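You operate a simulated robot arm through the tools that you are given. There is no shell and no other tool. Be economical: measure what you need, move in short steps, check, and stop when the job is done.

The job below is to be done with a simulated two-armed robot. You get a single attempt, and the scene is never put back.

TASK
Take the small black roll and leave it on the good tag. Press the measure key three times. Put the blue-rim grey cone on the yarn card. Fetch the black tag and set it on the bander bed. Pick up the yellow block brush with one hand, pass it to the other hand and put it on the shelf under the long bench. Count the purple cones on the blue bench, then put as many of the white knitted rolls from the blue bench in the yellow seconds tray. Put the brown-rim white cone on the blue bench away on the middle rack shelf. The order is free. Set down upright: small black roll, blue-rim grey cone, brown-rim white cone.

Only the result counts: the job must be done as asked and must still hold three seconds after the hand-in. Knocking over, shifting, dropping, spilling or breaking anything else fails it.

THE ROBOT
Two 7-joint arms with two-finger grippers on one trunk, on a base that drives. Base frame: it is fixed to the floor where the robot stands at the start and does not move with it; the origin is under the middle of the robot, x ahead of it, y to its left, z up; the surface under the hand at the start is at about z = 84. Units: cm, rad, N and s.
The left shoulder is at the start at [7.4, 21.6, 130.7], the right one opposite. With the tool pointing down near the work surface each hand reaches from about 16 to 84 cm from the robot's upright axis, wherever it stands, measured 20 degrees to its own side. Places, roughly: bander bed (31x12 cm) [238, 206, 86]; black tag [150, -50, 25]; blue-rim grey cone [100, 0, 100]; brown-rim white cone [350, 25, 100]; good tag [75, 0, 75]; measure key [50, 50, 90]; middle rack shelf [110, 210, 90]; purple cone [375, -75, 100]; seconds tray [375, 25, 75]; shelf under the long bench [130, 20, 20]; small black roll (6x6x8 cm) [60, 10, 90]; white knitted roll (6x6x8 cm) [370, -30, 90]; yarn card [75, 25, 75]; yellow block brush (5x4x14 cm) [240, -190, 80]. Payload 3.43 kg a hand.
The TCP of each hand is the grasp point between the finger pads, 2 cm short of the fingertips. In the tool frame z runs along the fingers and y along their closing line. Largest opening 12.4 cm; the body of the gripper starts 9.3 cm behind the TCP.
Orientation is told as [roll, pitch, yaw] about the base's x, y, z axes, in that order, counted from this pose: with the fingers straight down and closing along the base's y, the tool's x points along the base's -x, its y along +y and its z along -z.

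THE INTERFACE
- The arms move only by the tool move_arm. It takes "left_plan", "right_plan" or both (then of equal length, played together; a hand with none holds still); each is a list of rows, each an object of numbers (a shift or turn left out is 0, a gripper value left out holds the last): "dx", "dy", "dz": the shift along the base's x, y, z in cm; "wx", "wy", "wz": the turn, a rotation vector about the base's x, y, z in rad; "claw": the gripper command, from -1 (shut) to 1 (fully open), values between in proportion. In form: [{"dx": .., "dy": .., "dz": .., "wx": .., "wy": .., "wz": .., "claw": ..}, ...]. A call has 1 to 8 rows; each row shifts and turns the commanded pose from where the row before left it. Rows are played at 5 a second. More than 5 cm and 0.15 rad between two rows, or a gripper value outside its range, and nothing of the call is played. Where a pose cannot be reached the arm comes as near as it can. A force on the tool above 40 N (or 10 N above the force at the start of the call, whichever is more), or a blocked arm, ends the call early, and 0.2 s more pass. Each finger travels about 7.2 cm/s and halts on what it meets, pressing with about 23 N; the grip force reading is that of the motor and also rises with nothing between the fingers. The clock runs only during rows and for 0.2 s after the last one: add rows that do not move to give the fingers time. It gives the time, the measured TCP pose, the force on the tool (base axes), the opening and the grip force at its end, in the units of the frame above (readings bear some noise), with the torque about the TCP (base axes, N m) and any sound that the robot's microphone picked up, and new pictures: "pictures" is both (left out), scene, wrist or none (wrist: the cameras of the hands that moved).
- Cameras (640 x 400 px; columns grow to the right, rows downward): "scene" is now at [17.78, 4.69, 145.88]; the picture's right is [0.51, -0.86, 0.00], its down [-0.62, -0.37, -0.69] and it looks along [0.59, 0.35, -0.73] (base axes); focal length 273 px, centre (320, 200). "left" rides on the left gripper at [8.2, -1.4, -14] in its tool frame; the picture's right is [0.17, 0.99, 0.00], its down [-0.83, 0.14, -0.54] and it looks along [-0.53, 0.09, 0.84] (tool axes); focal length 243 px, centre (320, 200). "right" rides on the right gripper at [8.2, 1.4, -14] in its tool frame; the picture's right is [-0.17, 0.99, 0.00], its down [-0.83, -0.14, -0.54] and it looks along [-0.53, -0.09, 0.84] (tool axes); focal length 243 px, centre (320, 200). There is no depth. A picture from a camera that has moved, and an enlarged one, comes with that camera's place and axes in the base frame and with its lens. The place of the scene camera against the robot may be out by one fixed shift of up to 1.2 cm in any direction.
- lift_body(by): slides the trunk up (or, below 0, down) by that many cm; the arms and the scene camera ride with it, the base frame stays. It gives what a move gives, with no picture.
- roll_base(legs): drives the robot by 1 to 6 legs, each [ahead, left, turn to the left] in cm, cm and rad, along the robot's own axes; the way and the turn of a leg run together, so that a leg with both is an arc; at most 150 cm and 3.142 rad a leg. The arms and the cameras ride along, it lands a little off, and it stops where it bumps. It gives what a move gives, and a new picture of the scene camera.
- pan_tilt(pan, tilt): turns the head with the scene camera to pan (to the left, within 1.396 rad either way) and tilt (down, from -0.506 to 1.204), counted from straight ahead of the robot. It gives what a move gives, and a new picture of the scene camera.
- zoom(camera, box): a new picture of the part [left, top, right, bottom] of that camera's present view, enlarged. It takes no simulated time.
- sign_off(): hands the job in; it is judged then, once.

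Work in short steps. Places have to be worked out from the pictures, the camera data and where the tool is seen: move nearer, look again, correct. Check each grasp and each placing, and mend what went wrong. You have 483 turns and 360 pictures in all, those below and enlarged ones among them. Open the grippers and draw the arms clear of the work before you hand the job in, unless the task says otherwise.

The tools are called after "Request:" by a JSON object that holds its "method" and its "body". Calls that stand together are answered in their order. move_arm: Moves the arms, as the interface text tells. Its arguments: {"type":"object","properties":{"left_plan":{"type":"array"},"right_plan":{"type":"array"},"pictures":{"type":"string","enum":["both","scene","wrist","none"]}},"required":[]} The other tools are called the same way: lift_body (by) slides the trunk up or down; roll_base (legs) drives the base; pan_tilt (pan, tilt) turns the head that bears the scene camera; zoom (camera, box) takes an enlarged picture of a part of a camera's view; sign_off () hands the job in.

At the start:

```text
time: 0.0
left_tcp_pos: [48.31, 52.04, 112.33]
left_tcp_rot: [-0.001, 0.0, 0.0]
left_wrist_force: [0.3, -0.1, 0.2]
left_moment: [0.0, 0.0, 0.02]
left_opening: 12.41
left_finger_force: 0.1
right_tcp_pos: [51.03, -4.72, 119.67]
right_tcp_rot: [-0.001, -0.003, 0.0]
right_wrist_force: [-0.3, 0.4, -0.4]
right_moment: [-0.02, 0.01, -0.01]
right_opening: 12.39
right_finger_force: 0.1
trunk travel left (down, up): [-46.2, 12.9]
robot x, y, heading: [-0.08, -0.24, -0.002]
head pan, tilt: [0.538, 0.813]
```

scene: 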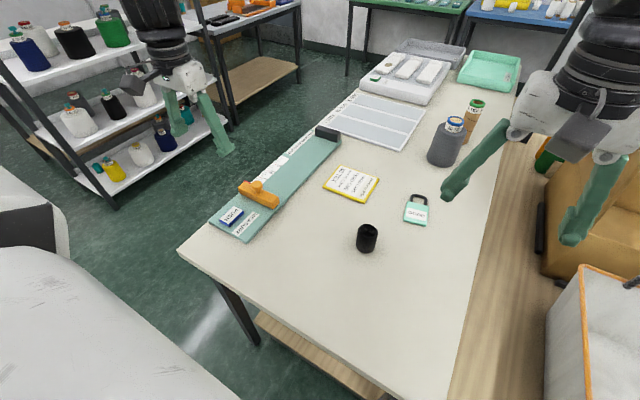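
right: 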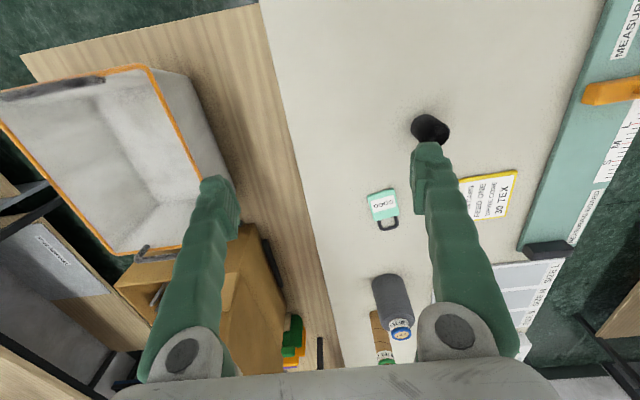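
left: 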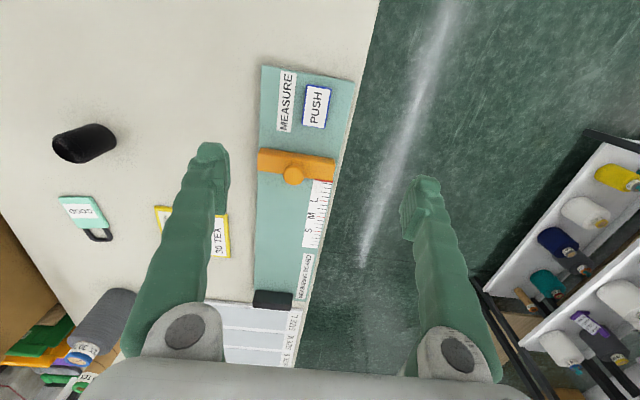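

The left hand is already above the measure key (about [48.4, 51.5]). I shut its gripper and bring it down to just above the key.

Request:
{"method": "move_arm", "body": {"left_plan": [{"claw": -1}, {"dz": -4, "claw": -1}, {"dz": -4}, {"dz": -4}, {"dz": -4}, {"dy": -0.5, "dz": -2}, {}, {}], "pictures": "wrist"}}

Request:
{"method": "zoom", "body": {"camera": "left", "box": [220, 40, 420, 240]}}

Request:
{"method": "zoom", "body": {"camera": "scene", "box": [200, 100, 520, 300]}}

```text
time: 1.8
left_tcp_pos: [48.54, 51.36, 94.18]
left_tcp_rot: [-0.001, 0.0, 0.0]
left_wrist_force: [0.7, -0.6, 0.6]
left_moment: [0.01, -0.02, 0.03]
left_opening: 0.0
left_finger_force: 23.5
right_tcp_pos: [51.03, -4.7, 119.61]
right_tcp_rot: [0.0, -0.002, 0.001]
right_wrist_force: [0.0, 0.1, 0.2]
right_moment: [0.03, 0.01, 0.01]
right_opening: 12.4
right_finger_force: 0.0
trunk travel left (down, up): [-46.2, 12.9]
robot x, y, heading: [-0.04, -0.05, -0.001]
head pan, tilt: [0.538, 0.813]
camera left: at [40.34, 49.97, 108.17], right [-0.17, 0.99, 0.0], down [0.83, 0.14, 0.54], along [0.53, 0.09, -0.84], focal length 243 px, centre (320, 200)
```

left: 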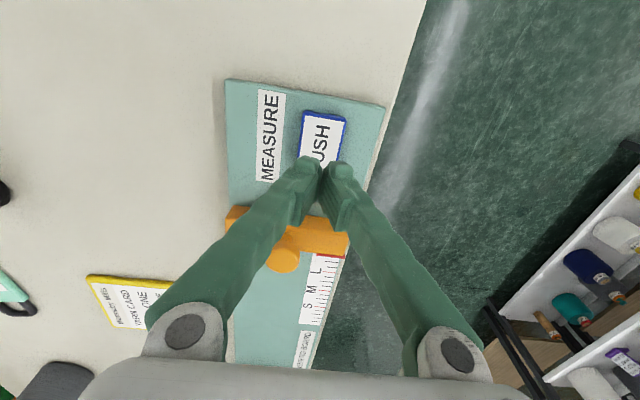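

```text
2.00 times, centred on (320, 140) of left
camera zoom: at [40.34, 49.97, 108.17], right [-0.17, 0.99, 0.0], down [0.83, 0.14, 0.54], along [0.53, 0.09, -0.84], focal length 485 px, centre (320, 320)
```

zoom: 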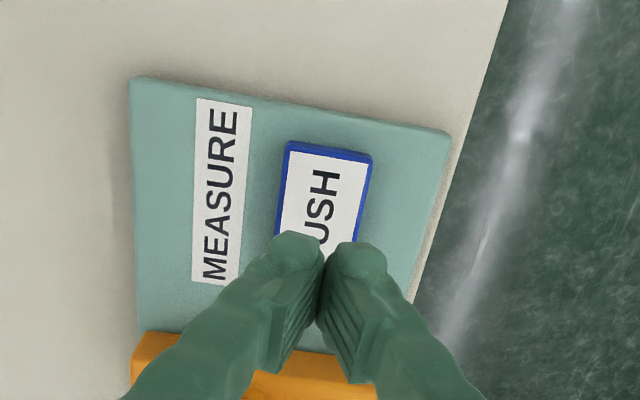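

```text
2.00 times, centred on (360, 200) of scene
camera zoom: at [17.79, 4.71, 145.88], right [0.51, -0.86, 0.0], down [-0.62, -0.37, -0.69], along [0.59, 0.35, -0.73], focal length 546 px, centre (240, 200)
```

zoom: 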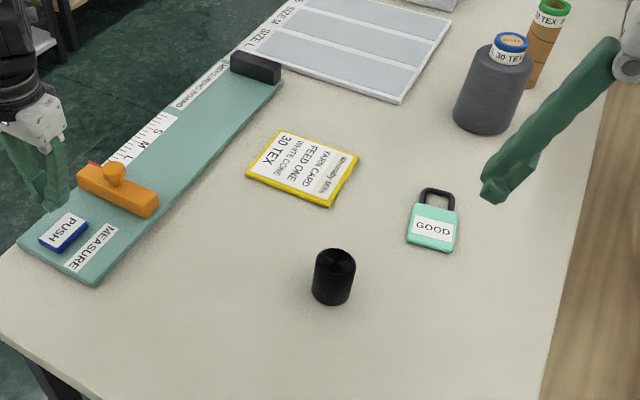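

The closed tips are about 5 cm over the middle of the key. I press down in small steps.

Request:
{"method": "move_arm", "body": {"left_plan": [{"dz": -2}, {"dz": -1.5}, {"dz": -0.5}, {"dz": -0.5}, {"dz": -0.4}], "pictures": "wrist"}}

```text
time: 3.0
left_tcp_pos: [48.29, 51.46, 89.53]
left_tcp_rot: [-0.001, 0.001, 0.0]
left_wrist_force: [0.2, -0.4, 1.0]
left_moment: [0.01, -0.01, -0.04]
left_opening: 0.0
left_finger_force: 23.0
right_tcp_pos: [51.05, -4.71, 119.71]
right_tcp_rot: [0.002, -0.002, 0.001]
right_wrist_force: [-1.1, -0.1, 0.5]
right_moment: [-0.02, -0.02, 0.0]
right_opening: 12.41
right_finger_force: 0.1
trunk travel left (down, up): [-46.2, 12.9]
robot x, y, heading: [-0.02, 0.4, 0.003]
head pan, tilt: [0.538, 0.813]
camera left: at [40.13, 49.97, 103.38], right [-0.17, 0.99, 0.0], down [0.83, 0.14, 0.54], along [0.53, 0.09, -0.84], focal length 243 px, centre (320, 200)
```

left: 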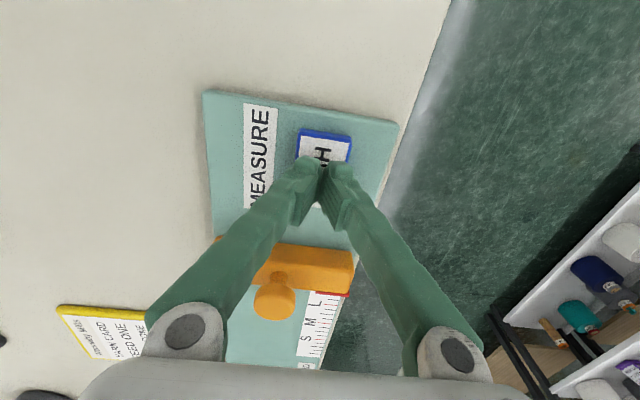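

Still about a centimetre above the key, no contact force. I continue in finer steps.

Request:
{"method": "move_arm", "body": {"left_plan": [{"dz": -0.4}, {"dz": -0.3}, {"dz": -0.3}, {"dz": -0.3}, {"dz": -0.3}], "pictures": "wrist"}}

```text
time: 4.2
left_tcp_pos: [48.31, 51.5, 88.04]
left_tcp_rot: [0.0, -0.001, -0.001]
left_wrist_force: [0.1, -0.5, 3.4]
left_moment: [-0.01, 0.0, 0.06]
left_opening: 0.61
left_finger_force: 34.7
right_tcp_pos: [51.1, -4.69, 119.61]
right_tcp_rot: [-0.001, -0.003, -0.001]
right_wrist_force: [-0.6, 0.3, 0.3]
right_moment: [-0.03, -0.01, 0.0]
right_opening: 12.4
right_finger_force: 0.0
trunk travel left (down, up): [-46.2, 12.9]
robot x, y, heading: [-0.27, 0.35, 0.008]
head pan, tilt: [0.538, 0.813]
heard: click
camera left: at [40.16, 49.95, 101.88], right [-0.17, 0.99, 0.0], down [0.83, 0.14, 0.54], along [0.53, 0.09, -0.84], focal length 243 px, centre (320, 200)
```

left: 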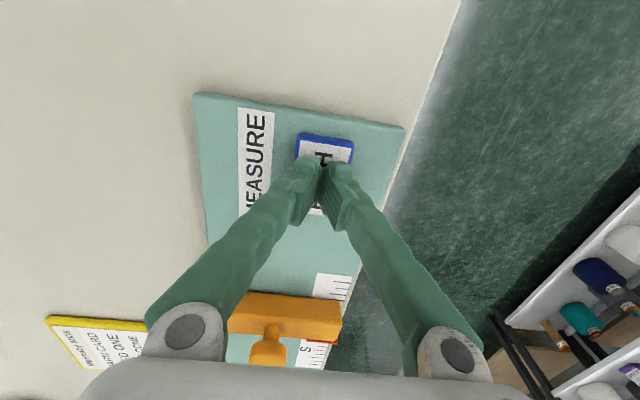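

A click: first press done (the slider moved by itself). I lift and press again.

Request:
{"method": "move_arm", "body": {"left_plan": [{"dz": 0.8}, {"dz": 0.9}, {}, {}], "pictures": "none"}}

Request:
{"method": "move_arm", "body": {"left_plan": [{"dz": -0.5}, {"dz": -0.3}, {"dz": -0.3}, {"dz": -0.3}, {"dz": -0.3}], "pictures": "wrist"}}

```text
time: 5.2
left_tcp_pos: [48.25, 51.53, 89.68]
left_tcp_rot: [0.0, 0.002, -0.001]
left_wrist_force: [0.3, 0.4, 0.1]
left_moment: [-0.01, -0.02, -0.01]
left_opening: 0.01
left_finger_force: 34.3
right_tcp_pos: [51.08, -4.71, 119.53]
right_tcp_rot: [-0.001, -0.005, 0.001]
right_wrist_force: [0.3, 0.5, 0.3]
right_moment: [0.01, 0.04, 0.01]
right_opening: 12.41
right_finger_force: 0.0
trunk travel left (down, up): [-46.2, 12.9]
robot x, y, heading: [-0.05, -0.04, 0.002]
head pan, tilt: [0.538, 0.813]
```

```text
time: 6.4
left_tcp_pos: [48.26, 51.53, 87.98]
left_tcp_rot: [-0.001, -0.002, 0.0]
left_wrist_force: [-0.2, 0.9, 4.1]
left_moment: [0.04, 0.0, -0.02]
left_opening: 0.6
left_finger_force: 34.4
right_tcp_pos: [51.13, -4.71, 119.66]
right_tcp_rot: [0.0, -0.001, 0.0]
right_wrist_force: [0.5, 0.6, -0.4]
right_moment: [-0.02, 0.02, -0.04]
right_opening: 12.4
right_finger_force: 0.1
trunk travel left (down, up): [-46.2, 12.9]
robot x, y, heading: [0.01, 0.18, -0.001]
head pan, tilt: [0.538, 0.813]
heard: click
camera left: at [40.14, 49.98, 101.83], right [-0.17, 0.99, 0.0], down [0.83, 0.14, 0.54], along [0.53, 0.09, -0.84], focal length 243 px, centre (320, 200)
```

left: 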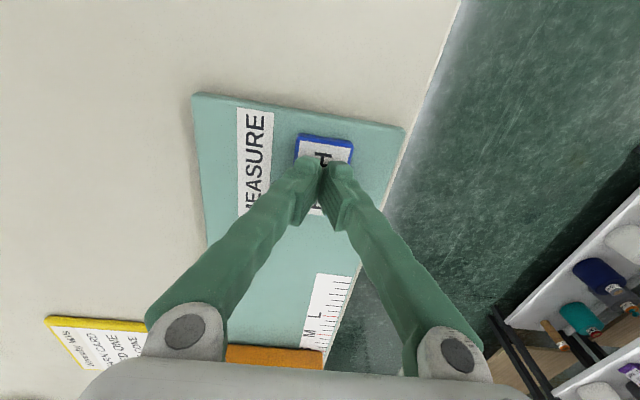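

Second click heard. Same cycle a third time.

Request:
{"method": "move_arm", "body": {"left_plan": [{"dz": 0.8}, {"dz": 0.9}, {}, {}], "pictures": "none"}}

Request:
{"method": "move_arm", "body": {"left_plan": [{"dz": -0.5}, {"dz": -0.3}, {"dz": -0.3}, {"dz": -0.3}, {"dz": -0.3}], "pictures": "wrist"}}

```text
time: 7.4
left_tcp_pos: [48.32, 51.53, 89.48]
left_tcp_rot: [0.0, 0.0, -0.002]
left_wrist_force: [0.2, 0.7, 0.4]
left_moment: [0.02, 0.02, 0.03]
left_opening: 0.0
left_finger_force: 34.4
right_tcp_pos: [51.02, -4.66, 119.59]
right_tcp_rot: [0.0, -0.002, 0.001]
right_wrist_force: [-0.6, -0.2, 0.3]
right_moment: [-0.02, -0.01, 0.02]
right_opening: 12.41
right_finger_force: 0.1
trunk travel left (down, up): [-46.2, 12.9]
robot x, y, heading: [-0.23, -0.02, -0.002]
head pan, tilt: [0.538, 0.813]
```

```text
time: 8.6
left_tcp_pos: [48.35, 51.49, 87.87]
left_tcp_rot: [0.001, 0.001, 0.0]
left_wrist_force: [0.1, 0.6, 3.4]
left_moment: [0.03, 0.0, -0.03]
left_opening: 0.6
left_finger_force: 34.2
right_tcp_pos: [51.01, -4.75, 119.67]
right_tcp_rot: [0.0, -0.003, -0.002]
right_wrist_force: [0.8, 1.3, 0.1]
right_moment: [-0.03, 0.01, -0.03]
right_opening: 12.39
right_finger_force: 0.0
trunk travel left (down, up): [-46.2, 12.9]
robot x, y, heading: [-0.02, 0.23, 0.0]
head pan, tilt: [0.538, 0.813]
heard: click
camera left: at [40.18, 49.99, 101.85], right [-0.17, 0.99, 0.0], down [0.83, 0.14, 0.54], along [0.53, 0.09, -0.84], focal length 243 px, centre (320, 200)
```

left: 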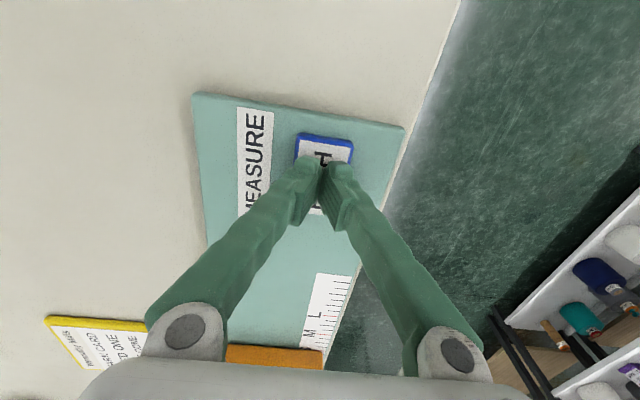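

Third click: the key is done. I raise the left hand clear and bring the right hand above the black roll (est. [58.6, 14.4]).

Request:
{"method": "move_arm", "body": {"left_plan": [{"dz": 4}, {"dz": 5}, {"dz": 5}, {"dz": 5, "claw": 1}, {"dz": 4}, {}], "right_plan": [{"dx": 1.5, "dy": 4, "dz": -2.5}, {"dx": 1.5, "dy": 4, "dz": -2.5}, {"dx": 1.5, "dy": 4, "dz": -2.5}, {"dx": 1.5, "dy": 4, "dz": -2.5}, {"dx": 1.6, "dy": 3, "dz": -3}, {}], "pictures": "both"}}

```text
time: 9.5
left_tcp_pos: [48.5, 51.3, 102.32]
left_tcp_rot: [0.001, 0.001, 0.0]
left_wrist_force: [0.2, -0.5, -0.6]
left_moment: [0.01, -0.02, -0.01]
left_opening: 3.47
left_finger_force: 0.0
right_tcp_pos: [61.27, 2.43, 118.52]
right_tcp_rot: [0.168, -0.004, -0.15]
right_wrist_force: [-0.3, -0.2, 0.5]
right_moment: [-0.01, 0.03, 0.04]
right_opening: 12.41
right_finger_force: 0.0
trunk travel left (down, up): [-46.2, 12.9]
robot x, y, heading: [0.24, 0.09, 0.0]
head pan, tilt: [0.538, 0.813]
stopped in row 4 (right hand): the arm was blocked; the commanded pose is now the measured one
camera scene: at [17.96, 4.4, 145.86], right [0.51, -0.86, 0.0], down [-0.63, -0.37, -0.69], along [0.59, 0.35, -0.73], focal length 273 px, centre (320, 200)
camera right: at [52.73, 2.6, 132.59], right [0.31, 0.94, 0.17], down [0.78, -0.35, 0.51], along [0.54, -0.03, -0.84], focal length 243 px, centre (320, 200)
camera left: at [40.35, 49.7, 116.27], right [-0.17, 0.99, 0.0], down [0.83, 0.14, 0.54], along [0.53, 0.09, -0.84], focal length 243 px, centre (320, 200)
```

scene: 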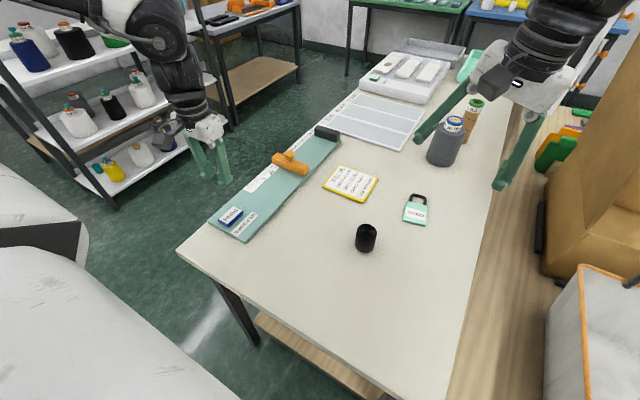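
right: 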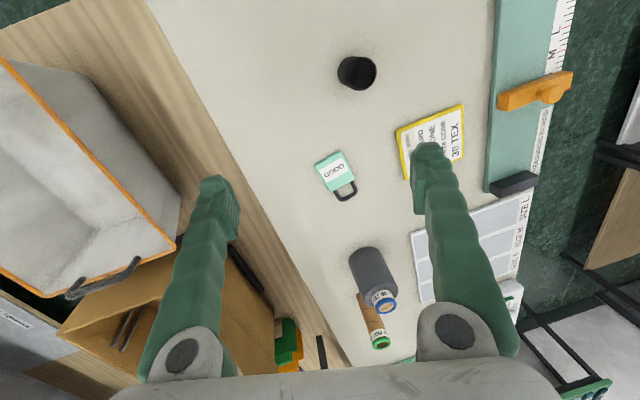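
left: 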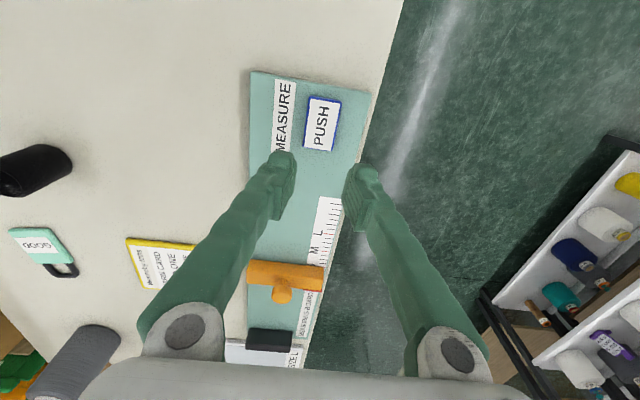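

The right arm was blocked in reaching across (self-limits), so the left hand should take the roll. I return the right arm to its start pose and lift the left hand.

Request:
{"method": "move_arm", "body": {"left_plan": [{"dz": 4}, {"dz": 4}, {}, {}, {}, {}], "right_plan": [{"dx": -3, "dy": -2, "wx": -0.08, "wz": 0.07}, {"dx": -3, "dy": -2, "wx": -0.088, "wz": 0.08}, {"dx": -3, "dy": -3}, {"dx": -1, "dy": -3, "dz": 1}, {}, {}], "pictures": "none"}}

```text
time: 10.9
left_tcp_pos: [48.36, 51.52, 110.25]
left_tcp_rot: [0.0, 0.0, 0.0]
left_wrist_force: [0.5, -0.3, 0.8]
left_moment: [-0.01, 0.01, -0.02]
left_opening: 12.41
left_finger_force: 0.0
right_tcp_pos: [50.65, -6.9, 119.45]
right_tcp_rot: [-0.001, -0.023, 0.001]
right_wrist_force: [1.3, 0.2, -0.1]
right_moment: [-0.01, 0.0, -0.03]
right_opening: 12.41
right_finger_force: 0.1
right hand out of reach, approached as far as the arm can: row 4
trunk travel left (down, up): [-46.2, 12.9]
robot x, y, heading: [-0.25, 0.4, 0.004]
head pan, tilt: [0.538, 0.813]
```

Now left hand over the roll, while the right hand moves a little to the right and out of the way.

Request:
{"method": "move_arm", "body": {"left_plan": [{"dx": 1, "dy": -4.5}, {"dx": 1, "dy": -4.5}, {"dx": 1, "dy": -4.5}, {"dx": 1, "dy": -4.5}, {"dx": 1.5, "dy": -4.5}, {"dx": 1.5, "dy": -4.5}, {"dx": 1.5, "dy": -4.5, "dz": -2}, {"dx": 1.5, "dy": -4.5, "dz": -2}], "right_plan": [{"dy": -3, "dz": -1}, {"dy": -3, "dz": -1}, {"dy": -2}, {}, {}, {}, {}, {}], "pictures": "both"}}

```text
refused: row 7 steps farther than a row can; nothing moved
```

Row limit: total step must be ≤5 cm. I shorten the last rows.

Request:
{"method": "move_arm", "body": {"left_plan": [{"dx": 1, "dy": -4.7}, {"dx": 1, "dy": -4.7}, {"dx": 1, "dy": -4.7}, {"dx": 1, "dy": -4.7}, {"dx": 1.5, "dy": -4.7}, {"dx": 1.5, "dy": -4.5}, {"dx": 1.5, "dy": -4.5, "dz": -1}, {"dx": 1.5, "dy": -4.5, "dz": -1}], "right_plan": [{"dy": -3, "dz": -1}, {"dy": -3, "dz": -1}, {"dy": -2}, {}, {}, {}, {}, {}], "pictures": "both"}}

```text
time: 12.7
left_tcp_pos: [54.83, 24.32, 109.14]
left_tcp_rot: [-0.006, -0.003, 0.0]
left_wrist_force: [0.3, 0.1, 0.5]
left_moment: [-0.03, 0.01, -0.01]
left_opening: 12.41
left_finger_force: 0.0
left hand out of reach, approached as far as the arm can: row 6, 7, 8
right_tcp_pos: [48.97, -12.85, 115.48]
right_tcp_rot: [0.0, -0.021, 0.002]
right_wrist_force: [0.6, -0.6, -0.2]
right_moment: [0.01, 0.05, 0.0]
right_opening: 12.41
right_finger_force: 0.0
right hand out of reach, approached as far as the arm can: row 1, 2, 3
trunk travel left (down, up): [-46.2, 12.9]
robot x, y, heading: [-0.17, 0.03, -0.001]
head pan, tilt: [0.538, 0.813]
camera scene: at [17.8, 4.73, 145.87], right [0.51, -0.86, 0.0], down [-0.62, -0.37, -0.69], along [0.59, 0.35, -0.73], focal length 273 px, centre (320, 200)
camera right: at [40.38, -11.55, 129.4], right [0.16, 0.99, 0.0], down [0.82, -0.14, 0.56], along [0.55, -0.09, -0.83], focal length 243 px, centre (320, 200)
camera left: at [46.63, 22.8, 123.09], right [-0.17, 0.99, -0.01], down [0.83, 0.14, 0.54], along [0.53, 0.08, -0.84], focal length 243 px, centre (320, 200)
```

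scene: 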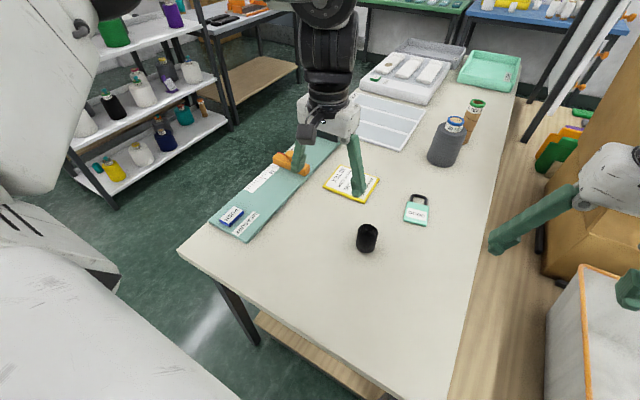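
right: 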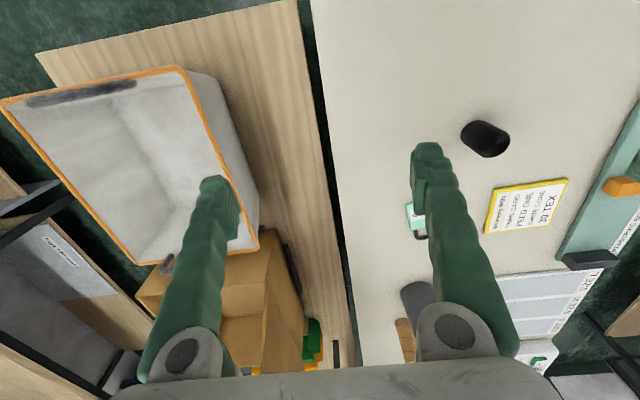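
left: 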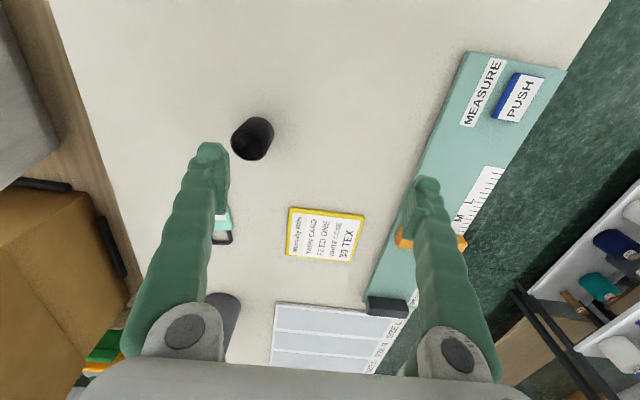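

The left hand fell short at this height. I lower it a bit, where reach should be wider, and read where it lands.

Request:
{"method": "move_arm", "body": {"left_plan": [{"dz": -3}, {"dz": -3}, {}], "pictures": "none"}}

```text
time: 13.5
left_tcp_pos: [54.88, 24.21, 103.38]
left_tcp_rot: [0.001, 0.0, 0.0]
left_wrist_force: [-0.1, -0.7, 0.6]
left_moment: [0.0, -0.01, -0.01]
left_opening: 12.4
left_finger_force: 0.1
right_tcp_pos: [48.94, -12.86, 115.56]
right_tcp_rot: [-0.002, -0.023, 0.0]
right_wrist_force: [-0.4, 0.3, -0.8]
right_moment: [0.0, -0.01, -0.05]
right_opening: 12.39
right_finger_force: 0.1
trunk travel left (down, up): [-46.2, 12.9]
robot x, y, heading: [-0.52, -0.16, -0.007]
head pan, tilt: [0.538, 0.813]
```

Roll judged at about [59.3, 14.6]. I move the left hand over it.

Request:
{"method": "move_arm", "body": {"left_plan": [{"dx": 1.1, "dy": -2.4, "dz": -1}, {"dx": 1.1, "dy": -2.4, "dz": -1}, {"dx": 1.1, "dy": -2.4, "dz": -1}, {"dx": 1.1, "dy": -2.4, "dz": 0}, {}], "pictures": "wrist"}}

```text
time: 14.7
left_tcp_pos: [54.95, 23.67, 103.1]
left_tcp_rot: [-0.007, 0.001, 0.001]
left_wrist_force: [0.6, 0.3, 0.2]
left_moment: [0.02, 0.04, 0.02]
left_opening: 12.4
left_finger_force: 0.2
left hand out of reach, approached as far as the arm can: row 1, 2, 3, 4
right_tcp_pos: [48.93, -12.88, 115.48]
right_tcp_rot: [-0.001, -0.02, 0.002]
right_wrist_force: [0.3, -0.9, 0.2]
right_moment: [0.0, -0.02, 0.01]
right_opening: 12.39
right_finger_force: 0.1
trunk travel left (down, up): [-46.2, 12.9]
robot x, y, heading: [0.1, 0.38, 0.001]
head pan, tilt: [0.538, 0.813]
camera left: at [46.82, 22.24, 116.99], right [-0.17, 0.99, 0.0], down [0.83, 0.14, 0.54], along [0.53, 0.09, -0.84], focal length 243 px, centre (320, 200)
```

left: 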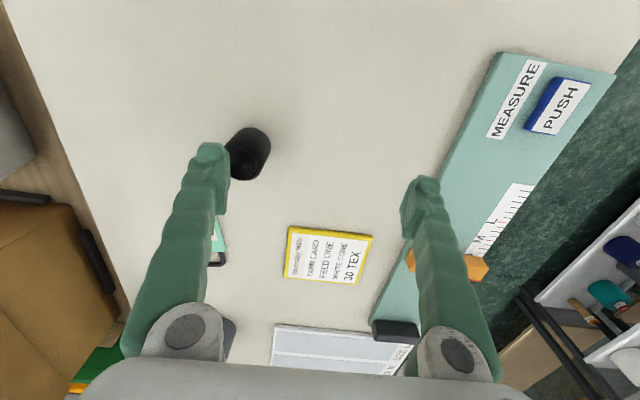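

The left arm has an inward limit near y = 24 in this stance. I turn the base 0.3 rad to the right so that the roll and tag lie more to the left side of the robot.

Request:
{"method": "roll_base", "body": {"legs": [[0, 0, -0.3]]}}

```text
time: 16.3
left_tcp_pos: [59.61, 6.71, 103.12]
left_tcp_rot: [-0.004, -0.001, -0.294]
left_wrist_force: [0.0, -0.2, -0.2]
left_moment: [-0.02, 0.0, 0.03]
left_opening: 12.39
left_finger_force: 0.0
right_tcp_pos: [43.07, -26.53, 115.44]
right_tcp_rot: [0.001, -0.02, -0.291]
right_wrist_force: [-0.2, -0.5, -0.2]
right_moment: [-0.01, 0.01, 0.0]
right_opening: 12.39
right_finger_force: 0.0
trunk travel left (down, up): [-46.2, 12.9]
robot x, y, heading: [-0.21, 0.03, -0.295]
head pan, tilt: [0.538, 0.813]
camera scene: at [18.17, -0.76, 145.88], right [0.24, -0.97, 0.0], down [-0.71, -0.17, -0.69], along [0.67, 0.16, -0.73], focal length 273 px, centre (320, 200)
```

scene: 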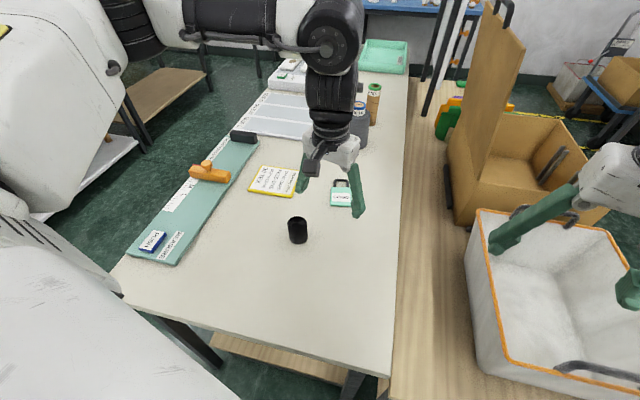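

The left hand can now pass over the roll. I position it at [58.8, 14.7].

Request:
{"method": "move_arm", "body": {"left_plan": [{"dx": -0.2, "dy": 2.5}, {"dx": -0.2, "dy": 2.5}, {"dx": -0.2, "dy": 2.5, "dz": -1}, {"dx": -0.2, "dy": 0.5, "dz": -2}, {}], "pictures": "wrist"}}

```text
time: 17.5
left_tcp_pos: [58.88, 14.43, 100.07]
left_tcp_rot: [-0.003, -0.001, -0.295]
left_wrist_force: [0.5, -0.1, -0.6]
left_moment: [0.03, 0.04, -0.01]
left_opening: 12.38
left_finger_force: 0.0
right_tcp_pos: [43.2, -26.66, 115.48]
right_tcp_rot: [0.001, -0.022, -0.292]
right_wrist_force: [0.4, 0.1, -0.2]
right_moment: [0.01, -0.03, 0.04]
right_opening: 12.36
right_finger_force: 0.1
trunk travel left (down, up): [-46.2, 12.9]
robot x, y, heading: [0.02, 0.12, -0.294]
head pan, tilt: [0.538, 0.813]
camera left: at [50.6, 15.56, 113.95], right [0.13, 0.99, 0.0], down [0.83, -0.11, 0.54], along [0.54, -0.07, -0.84], focal length 243 px, centre (320, 200)
```

left: 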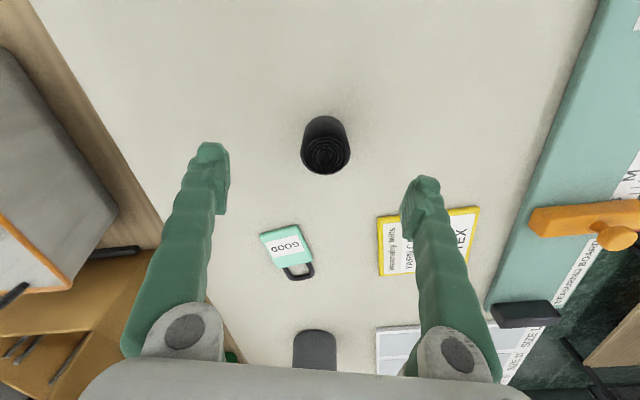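

Roll axis is at about [59.3, 15.0]. I align, descend to mid-height, and close.

Request:
{"method": "move_arm", "body": {"left_plan": [{"dx": 0.4, "dy": 0.5, "dz": -2}, {"dz": -3}, {"dz": -3}, {"dz": -3}, {}], "pictures": "wrist"}}

```text
time: 18.7
left_tcp_pos: [59.11, 15.06, 89.16]
left_tcp_rot: [-0.004, -0.003, -0.295]
left_wrist_force: [1.4, 0.4, 0.4]
left_moment: [-0.02, 0.0, -0.01]
left_opening: 12.37
left_finger_force: 0.0
right_tcp_pos: [43.02, -26.67, 115.54]
right_tcp_rot: [0.0, -0.022, -0.293]
right_wrist_force: [-0.4, 0.0, -0.1]
right_moment: [-0.03, -0.01, -0.01]
right_opening: 12.41
right_finger_force: 0.0
trunk travel left (down, up): [-46.2, 12.9]
robot x, y, heading: [-0.02, 0.01, -0.299]
head pan, tilt: [0.538, 0.813]
camera left: at [50.93, 16.03, 103.04], right [0.13, 0.99, 0.0], down [0.83, -0.11, 0.54], along [0.54, -0.07, -0.84], focal length 243 px, centre (320, 200)
```

left: 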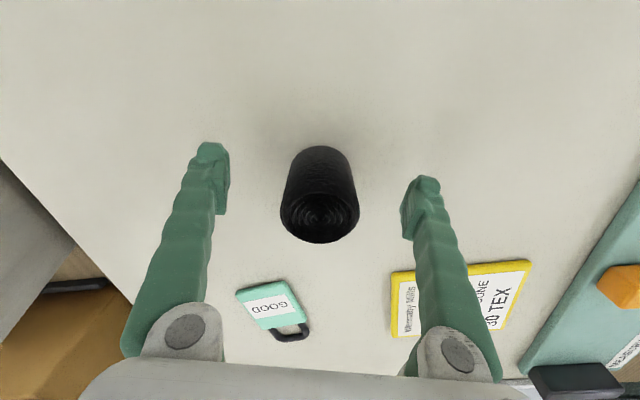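

The roll is centred between the pads. I close the fingers.

Request:
{"method": "move_arm", "body": {"left_plan": [{"claw": -1, "dz": -0.5}, {}, {}, {}, {}], "pictures": "none"}}

Request:
{"method": "move_arm", "body": {"left_plan": [{"dz": 1}, {"dz": 2}, {"dz": 2}, {}], "pictures": "both"}}

```text
time: 19.9
left_tcp_pos: [59.14, 14.99, 88.51]
left_tcp_rot: [-0.006, -0.002, -0.293]
left_wrist_force: [-1.0, 0.0, 0.8]
left_moment: [-0.02, 0.0, 0.01]
left_opening: 4.84
left_finger_force: 23.2
right_tcp_pos: [43.02, -26.62, 115.49]
right_tcp_rot: [0.001, -0.021, -0.293]
right_wrist_force: [0.1, -0.1, -0.1]
right_moment: [-0.01, 0.03, 0.05]
right_opening: 12.36
right_finger_force: 0.0
trunk travel left (down, up): [-46.2, 12.9]
robot x, y, heading: [0.01, 0.01, -0.296]
head pan, tilt: [0.538, 0.813]
```

```text
time: 20.9
left_tcp_pos: [59.16, 14.97, 93.45]
left_tcp_rot: [-0.004, -0.002, -0.295]
left_wrist_force: [0.4, -0.2, 0.9]
left_moment: [0.01, 0.02, -0.01]
left_opening: 4.87
left_finger_force: 23.2
right_tcp_pos: [43.13, -26.62, 115.56]
right_tcp_rot: [0.001, -0.021, -0.292]
right_wrist_force: [-0.3, 0.3, 0.1]
right_moment: [0.0, 0.01, 0.02]
right_opening: 12.39
right_finger_force: 0.1
trunk travel left (down, up): [-46.2, 12.9]
robot x, y, heading: [-0.3, -0.12, -0.293]
head pan, tilt: [0.538, 0.813]
camera scene: at [18.2, -0.78, 145.88], right [0.24, -0.97, 0.0], down [-0.71, -0.17, -0.69], along [0.67, 0.16, -0.73], focal length 273 px, centre (320, 200)
camera left: at [50.92, 16.05, 107.43], right [0.13, 0.99, 0.0], down [0.83, -0.11, 0.54], along [0.54, -0.07, -0.84], focal length 243 px, centre (320, 200)
```

scene: 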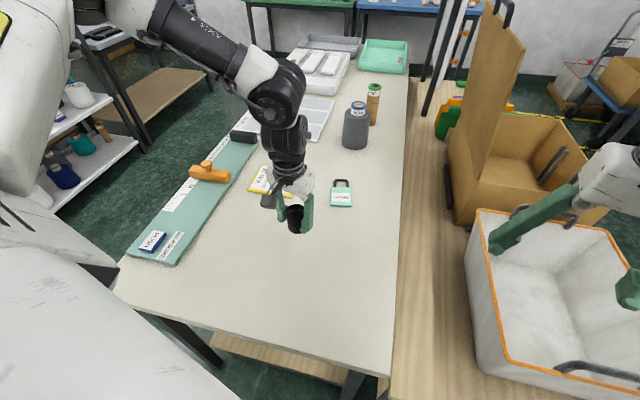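
left: 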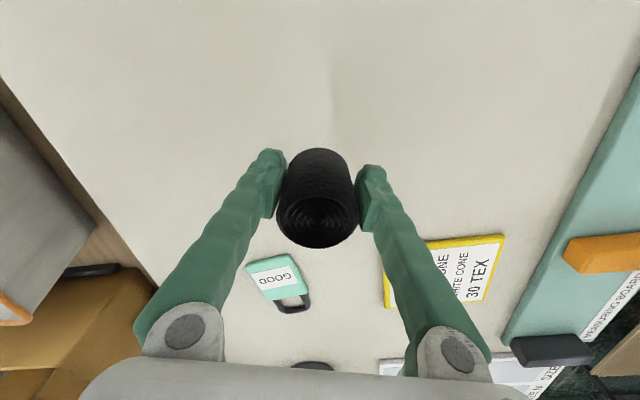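

Grip holds (opening 4.9). Good tag body is at about [77.3, 6.1]; I carry the roll above it.

Request:
{"method": "move_arm", "body": {"left_plan": [{"dx": 3.5, "dy": -1.5, "dz": 1}, {"dx": 3.5, "dy": -1.5, "dz": 1}, {"dx": 3.5, "dy": -1.8}, {"dx": 3.5, "dy": -1.8}, {"dx": 3.2, "dy": -1.8}, {}], "pictures": "both"}}

```text
time: 22.3
left_tcp_pos: [71.2, 12.03, 95.85]
left_tcp_rot: [-0.008, -0.005, -0.296]
left_wrist_force: [-1.0, 0.4, 0.1]
left_moment: [-0.02, 0.0, 0.01]
left_opening: 4.84
left_finger_force: 23.3
left hand out of reach, approached as far as the arm can: row 3, 4, 5
right_tcp_pos: [43.13, -26.6, 115.53]
right_tcp_rot: [0.001, -0.02, -0.294]
right_wrist_force: [0.7, 0.3, -0.1]
right_moment: [0.01, 0.05, -0.01]
right_opening: 12.41
right_finger_force: 0.0
trunk travel left (down, up): [-46.2, 12.9]
robot x, y, heading: [-0.11, 0.04, -0.293]
head pan, tilt: [0.538, 0.813]
camera scene: at [18.24, -0.76, 145.87], right [0.24, -0.97, 0.0], down [-0.71, -0.17, -0.69], along [0.67, 0.16, -0.73], focal length 273 px, centre (320, 200)
camera left: at [62.99, 13.11, 109.72], right [0.13, 0.99, -0.01], down [0.83, -0.1, 0.54], along [0.54, -0.08, -0.84], focal length 243 px, centre (320, 200)
```

scene: 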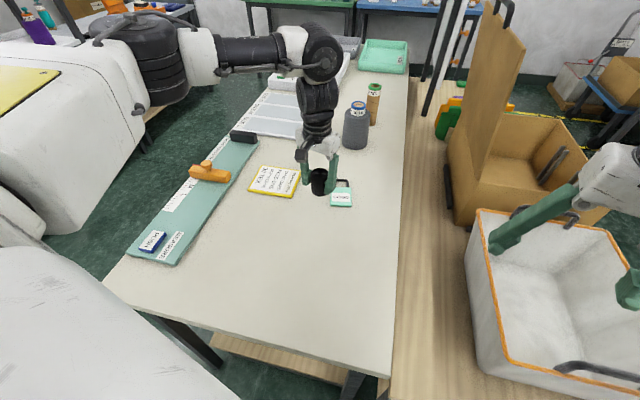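
left: 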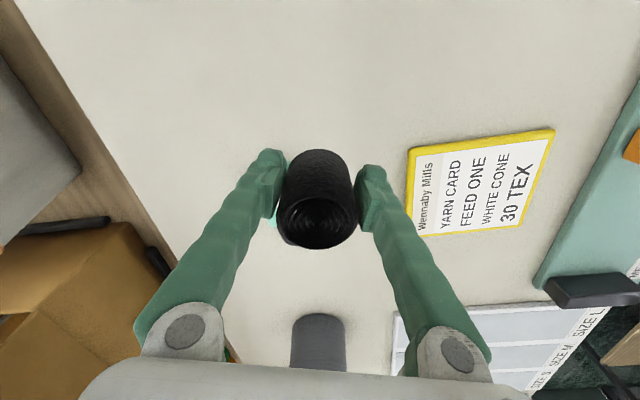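

Out of reach along that line. I test whether a small yaw of the hand frees the way (roll is round, so yaw doesn't matter).

Request:
{"method": "move_arm", "body": {"left_plan": [{"wz": -0.14}, {"wz": -0.14}, {"dx": 2, "dy": -2}, {"dx": 2, "dy": -2}, {}], "pictures": "none"}}

```text
time: 23.5
left_tcp_pos: [71.15, 11.95, 95.77]
left_tcp_rot: [-0.005, -0.006, -0.575]
left_wrist_force: [-0.9, 0.0, -0.1]
left_moment: [-0.01, 0.01, 0.03]
left_opening: 4.85
left_finger_force: 22.8
left hand out of reach, approached as far as the arm can: row 3, 4
right_tcp_pos: [43.08, -26.66, 115.52]
right_tcp_rot: [-0.002, -0.021, -0.291]
right_wrist_force: [1.0, -0.2, -0.8]
right_moment: [0.03, -0.01, -0.01]
right_opening: 12.4
right_finger_force: 0.1
trunk travel left (down, up): [-46.2, 12.9]
robot x, y, heading: [-0.07, 0.42, -0.298]
head pan, tilt: [0.538, 0.813]
```

It is an inward-position limit, not yaw. I turn the base another 0.3 rad right so the tag lies well within the left arm's side.

Request:
{"method": "roll_base", "body": {"legs": [[0, 0, -0.3]]}}

```text
time: 25.1
left_tcp_pos: [71.49, -9.51, 95.68]
left_tcp_rot: [-0.004, -0.006, -0.874]
left_wrist_force: [-0.1, 1.2, -1.1]
left_moment: [0.0, 0.01, 0.0]
left_opening: 4.83
left_finger_force: 23.0
right_tcp_pos: [33.15, -38.14, 115.58]
right_tcp_rot: [0.0, -0.022, -0.593]
right_wrist_force: [-0.1, 0.2, -1.0]
right_moment: [-0.03, 0.0, -0.01]
right_opening: 12.44
right_finger_force: 0.0
trunk travel left (down, up): [-46.2, 12.9]
robot x, y, heading: [0.24, 0.16, -0.594]
head pan, tilt: [0.538, 0.813]
camera scene: at [16.93, -6.2, 145.88], right [-0.06, -1.0, 0.0], down [-0.73, 0.04, -0.69], along [0.69, -0.04, -0.73], focal length 273 px, centre (320, 200)
```

scene: 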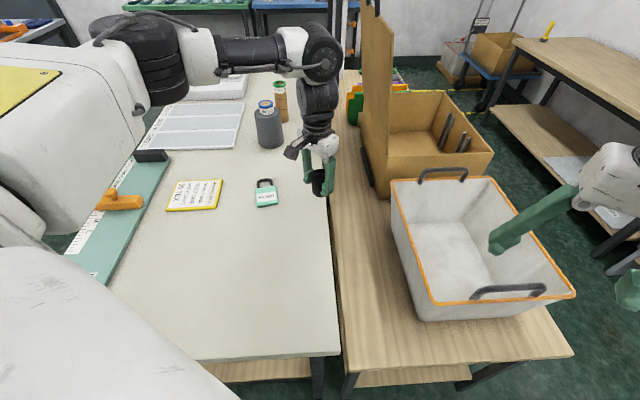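

Now clear. I carry the roll to above the tag (~[77, 6.5]).

Request:
{"method": "move_arm", "body": {"left_plan": [{"dx": 0.8, "dy": 4}, {"dx": 0.8, "dy": 4}, {"dx": 1, "dy": 4}, {"dx": 1, "dy": 2}, {}], "pictures": "both"}}

```text
time: 26.4
left_tcp_pos: [75.06, 4.35, 95.44]
left_tcp_rot: [-0.004, -0.005, -0.874]
left_wrist_force: [-0.2, -0.2, 0.1]
left_moment: [-0.01, -0.02, -0.02]
left_opening: 4.85
left_finger_force: 23.1
right_tcp_pos: [33.18, -38.22, 115.48]
right_tcp_rot: [-0.001, -0.021, -0.593]
right_wrist_force: [0.3, 1.1, 0.7]
right_moment: [0.02, 0.02, 0.01]
right_opening: 12.39
right_finger_force: 0.1
trunk travel left (down, up): [-46.2, 12.9]
robot x, y, heading: [0.07, -0.22, -0.595]
head pan, tilt: [0.538, 0.813]
camera scene: at [16.92, -6.26, 145.88], right [-0.06, -1.0, 0.0], down [-0.73, 0.04, -0.69], along [0.69, -0.04, -0.73], focal length 273 px, centre (320, 200)
camera left: at [68.78, 9.86, 109.41], right [0.65, 0.76, -0.01], down [0.64, -0.54, 0.54], along [0.41, -0.36, -0.84], focal length 243 px, centre (320, 200)
```

scene: 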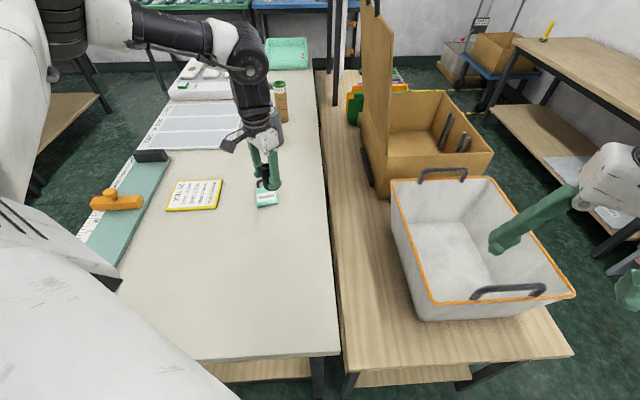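
left: 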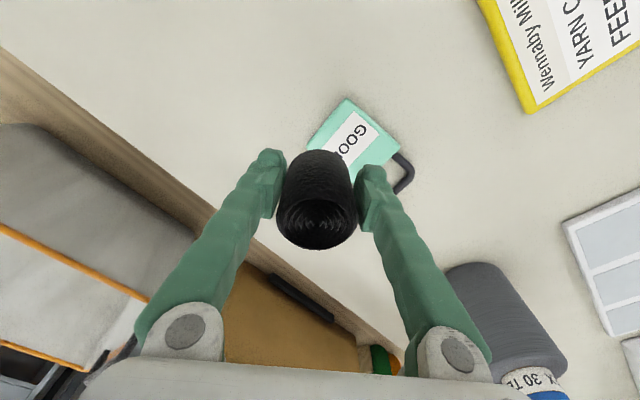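

Tag body spans ~7.3×4.8 cm centred at [77.35, 7.1]. I align and lower toward it.

Request:
{"method": "move_arm", "body": {"left_plan": [{"dx": 2.3, "dy": 2.7, "dz": -1}, {"dz": -2}, {"dz": -1.5}, {"dz": -0.7}, {}], "pictures": "wrist"}}

```text
time: 27.6
left_tcp_pos: [77.37, 7.14, 90.29]
left_tcp_rot: [-0.004, -0.004, -0.873]
left_wrist_force: [-0.4, -0.1, 0.1]
left_moment: [0.0, -0.02, -0.02]
left_opening: 4.85
left_finger_force: 22.6
right_tcp_pos: [33.37, -38.09, 115.5]
right_tcp_rot: [0.001, -0.019, -0.593]
right_wrist_force: [-0.8, -0.7, -0.4]
right_moment: [0.0, -0.04, -0.02]
right_opening: 12.4
right_finger_force: 0.1
trunk travel left (down, up): [-46.2, 12.9]
robot x, y, heading: [-0.03, 0.23, -0.594]
head pan, tilt: [0.538, 0.813]
camera left: at [71.13, 12.59, 104.31], right [0.65, 0.76, -0.01], down [0.64, -0.54, 0.54], along [0.41, -0.36, -0.84], focal length 243 px, centre (320, 200)
```

left: 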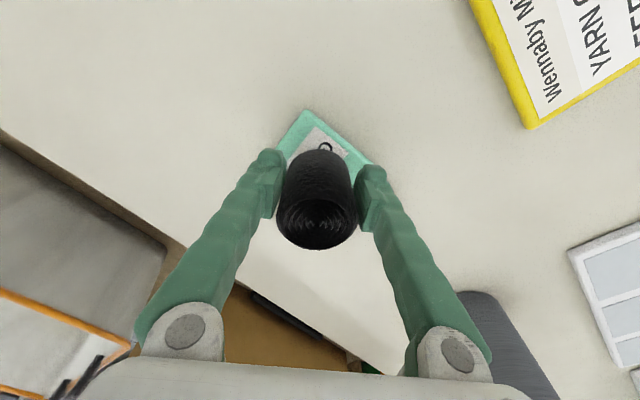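

Aligned over the tag, about 1 cm to go. I lower in fine steps, watching the force.

Request:
{"method": "move_arm", "body": {"left_plan": [{"dz": -0.4}, {"dz": -0.3}, {"dz": -0.2}, {}], "pictures": "none"}}

Request:
{"method": "zoom", "body": {"camera": "scene", "box": [220, 140, 320, 220]}}

```text
time: 28.6
left_tcp_pos: [77.29, 7.27, 89.58]
left_tcp_rot: [-0.006, -0.005, -0.875]
left_wrist_force: [-0.4, -0.1, -0.7]
left_moment: [0.03, 0.01, 0.0]
left_opening: 4.85
left_finger_force: 23.0
right_tcp_pos: [33.38, -38.17, 115.58]
right_tcp_rot: [-0.001, -0.02, -0.594]
right_wrist_force: [0.5, 0.3, -0.6]
right_moment: [-0.01, 0.05, 0.03]
right_opening: 12.4
right_finger_force: 0.0
trunk travel left (down, up): [-46.2, 12.9]
robot x, y, heading: [-0.26, 0.22, -0.592]
head pan, tilt: [0.538, 0.813]
```

```text
5.00 times, centred on (270, 180) of scene
camera zoom: at [16.93, -6.21, 145.88], right [-0.06, -1.0, 0.0], down [-0.73, 0.04, -0.69], along [0.69, -0.04, -0.73], focal length 1364 px, centre (570, 300)
```

zoom: 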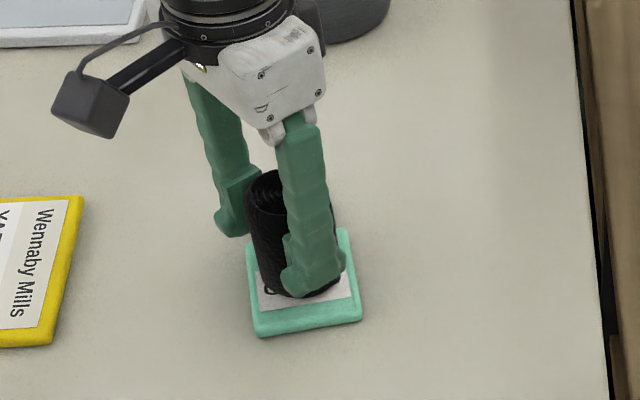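

Nearly touching. I go on down by tenths until force shows.

Request:
{"method": "move_arm", "body": {"left_plan": [{"dz": -0.2}, {"dz": -0.2}, {}], "pictures": "none"}}

```text
time: 29.4
left_tcp_pos: [77.53, 7.17, 89.64]
left_tcp_rot: [-0.003, -0.011, -0.873]
left_wrist_force: [2.3, 3.0, 25.9]
left_moment: [0.14, -0.07, 0.06]
left_opening: 4.87
left_finger_force: 22.9
right_tcp_pos: [33.13, -38.11, 115.6]
right_tcp_rot: [-0.001, -0.024, -0.593]
right_wrist_force: [-0.6, -0.4, -0.6]
right_moment: [0.01, -0.05, -0.02]
right_opening: 12.4
right_finger_force: 0.1
trunk travel left (down, up): [-46.2, 12.9]
robot x, y, heading: [-0.14, -0.22, -0.593]
head pan, tilt: [0.538, 0.813]
```

Contact (26 N) — it is seated. I ease up slightly and open the fingers.

Request:
{"method": "move_arm", "body": {"left_plan": [{"dz": 0.3}, {"claw": -0.3}, {"claw": 0.3}, {"claw": 1}, {}, {}], "pictures": "none"}}

Request:
{"method": "move_arm", "body": {"left_plan": [{"dz": 3}, {"dz": 4}, {"dz": 4}, {"dz": 4}, {}], "pictures": "both"}}

```text
time: 30.8
left_tcp_pos: [77.36, 7.24, 89.38]
left_tcp_rot: [-0.004, -0.004, -0.874]
left_wrist_force: [-0.6, -0.1, 0.0]
left_moment: [-0.01, -0.06, -0.03]
left_opening: 12.39
left_finger_force: 0.1
right_tcp_pos: [33.33, -38.1, 115.46]
right_tcp_rot: [0.0, -0.02, -0.593]
right_wrist_force: [-0.2, 0.4, 0.5]
right_moment: [-0.04, 0.0, -0.01]
right_opening: 12.39
right_finger_force: 0.1
trunk travel left (down, up): [-46.2, 12.9]
robot x, y, heading: [-0.13, 0.38, -0.599]
head pan, tilt: [0.538, 0.813]
```

```text
time: 31.9
left_tcp_pos: [77.2, 7.07, 104.63]
left_tcp_rot: [-0.007, -0.004, -0.875]
left_wrist_force: [1.1, -0.7, 0.1]
left_moment: [0.01, 0.01, -0.04]
left_opening: 12.4
left_finger_force: 0.1
right_tcp_pos: [33.31, -38.15, 115.43]
right_tcp_rot: [-0.002, -0.02, -0.594]
right_wrist_force: [0.2, 0.4, -0.1]
right_moment: [0.0, 0.02, 0.01]
right_opening: 12.42
right_finger_force: 0.1
trunk travel left (down, up): [-46.2, 12.9]
robot x, y, heading: [0.2, -0.22, -0.594]
head pan, tilt: [0.538, 0.813]
camera scene: at [16.97, -6.2, 145.87], right [-0.06, -1.0, 0.0], down [-0.73, 0.04, -0.69], along [0.69, -0.04, -0.73], focal length 273 px, centre (320, 200)
camera left: at [71.1, 12.51, 118.57], right [0.65, 0.76, -0.01], down [0.64, -0.54, 0.54], along [0.41, -0.36, -0.84], focal length 243 px, centre (320, 200)
```

scene: 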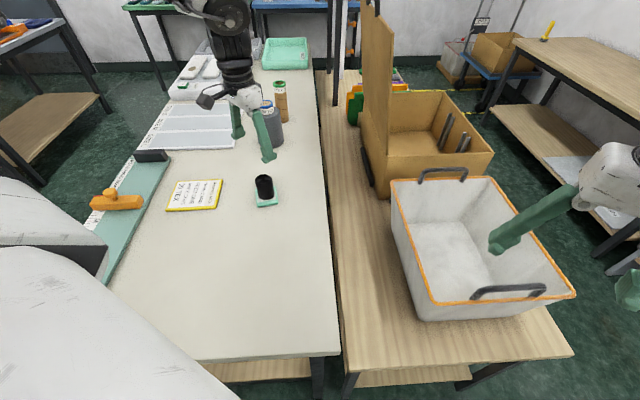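
left: 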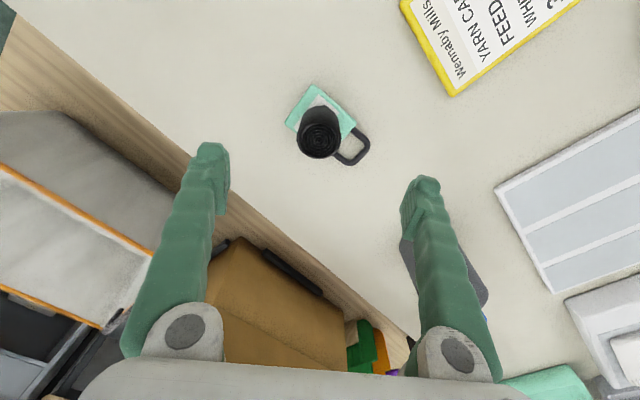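

Roll stands on the tag. For the cone I need to be closer; I look down to see the gap between my base and the bench.

Request:
{"method": "pan_tilt", "body": {"pan": 0.3, "tilt": 1.2}}

```text
time: 32.8
left_tcp_pos: [77.41, 7.15, 104.61]
left_tcp_rot: [-0.004, -0.006, -0.875]
left_wrist_force: [0.3, 0.3, 0.2]
left_moment: [0.02, 0.01, -0.02]
left_opening: 12.42
left_finger_force: 0.0
right_tcp_pos: [33.31, -38.16, 115.6]
right_tcp_rot: [0.0, -0.021, -0.596]
right_wrist_force: [0.6, 0.0, 0.0]
right_moment: [0.0, 0.01, 0.0]
right_opening: 12.39
right_finger_force: 0.1
trunk travel left (down, up): [-46.2, 12.9]
robot x, y, heading: [0.06, -0.2, -0.595]
head pan, tilt: [0.3, 1.201]
camera scene: at [14.29, -7.38, 143.23], right [-0.29, -0.96, 0.0], down [-0.89, 0.27, -0.36], along [0.35, -0.11, -0.93], focal length 273 px, centre (320, 200)
```

scene: 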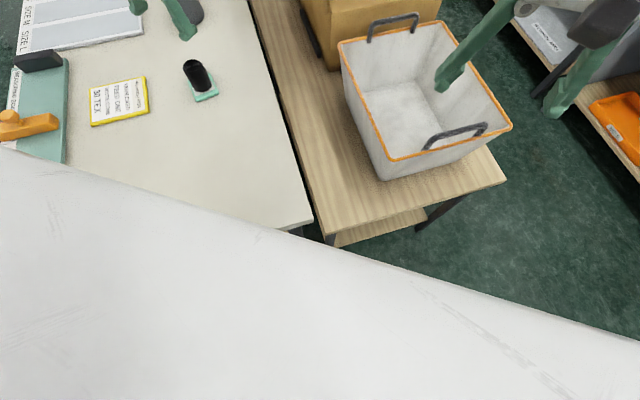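

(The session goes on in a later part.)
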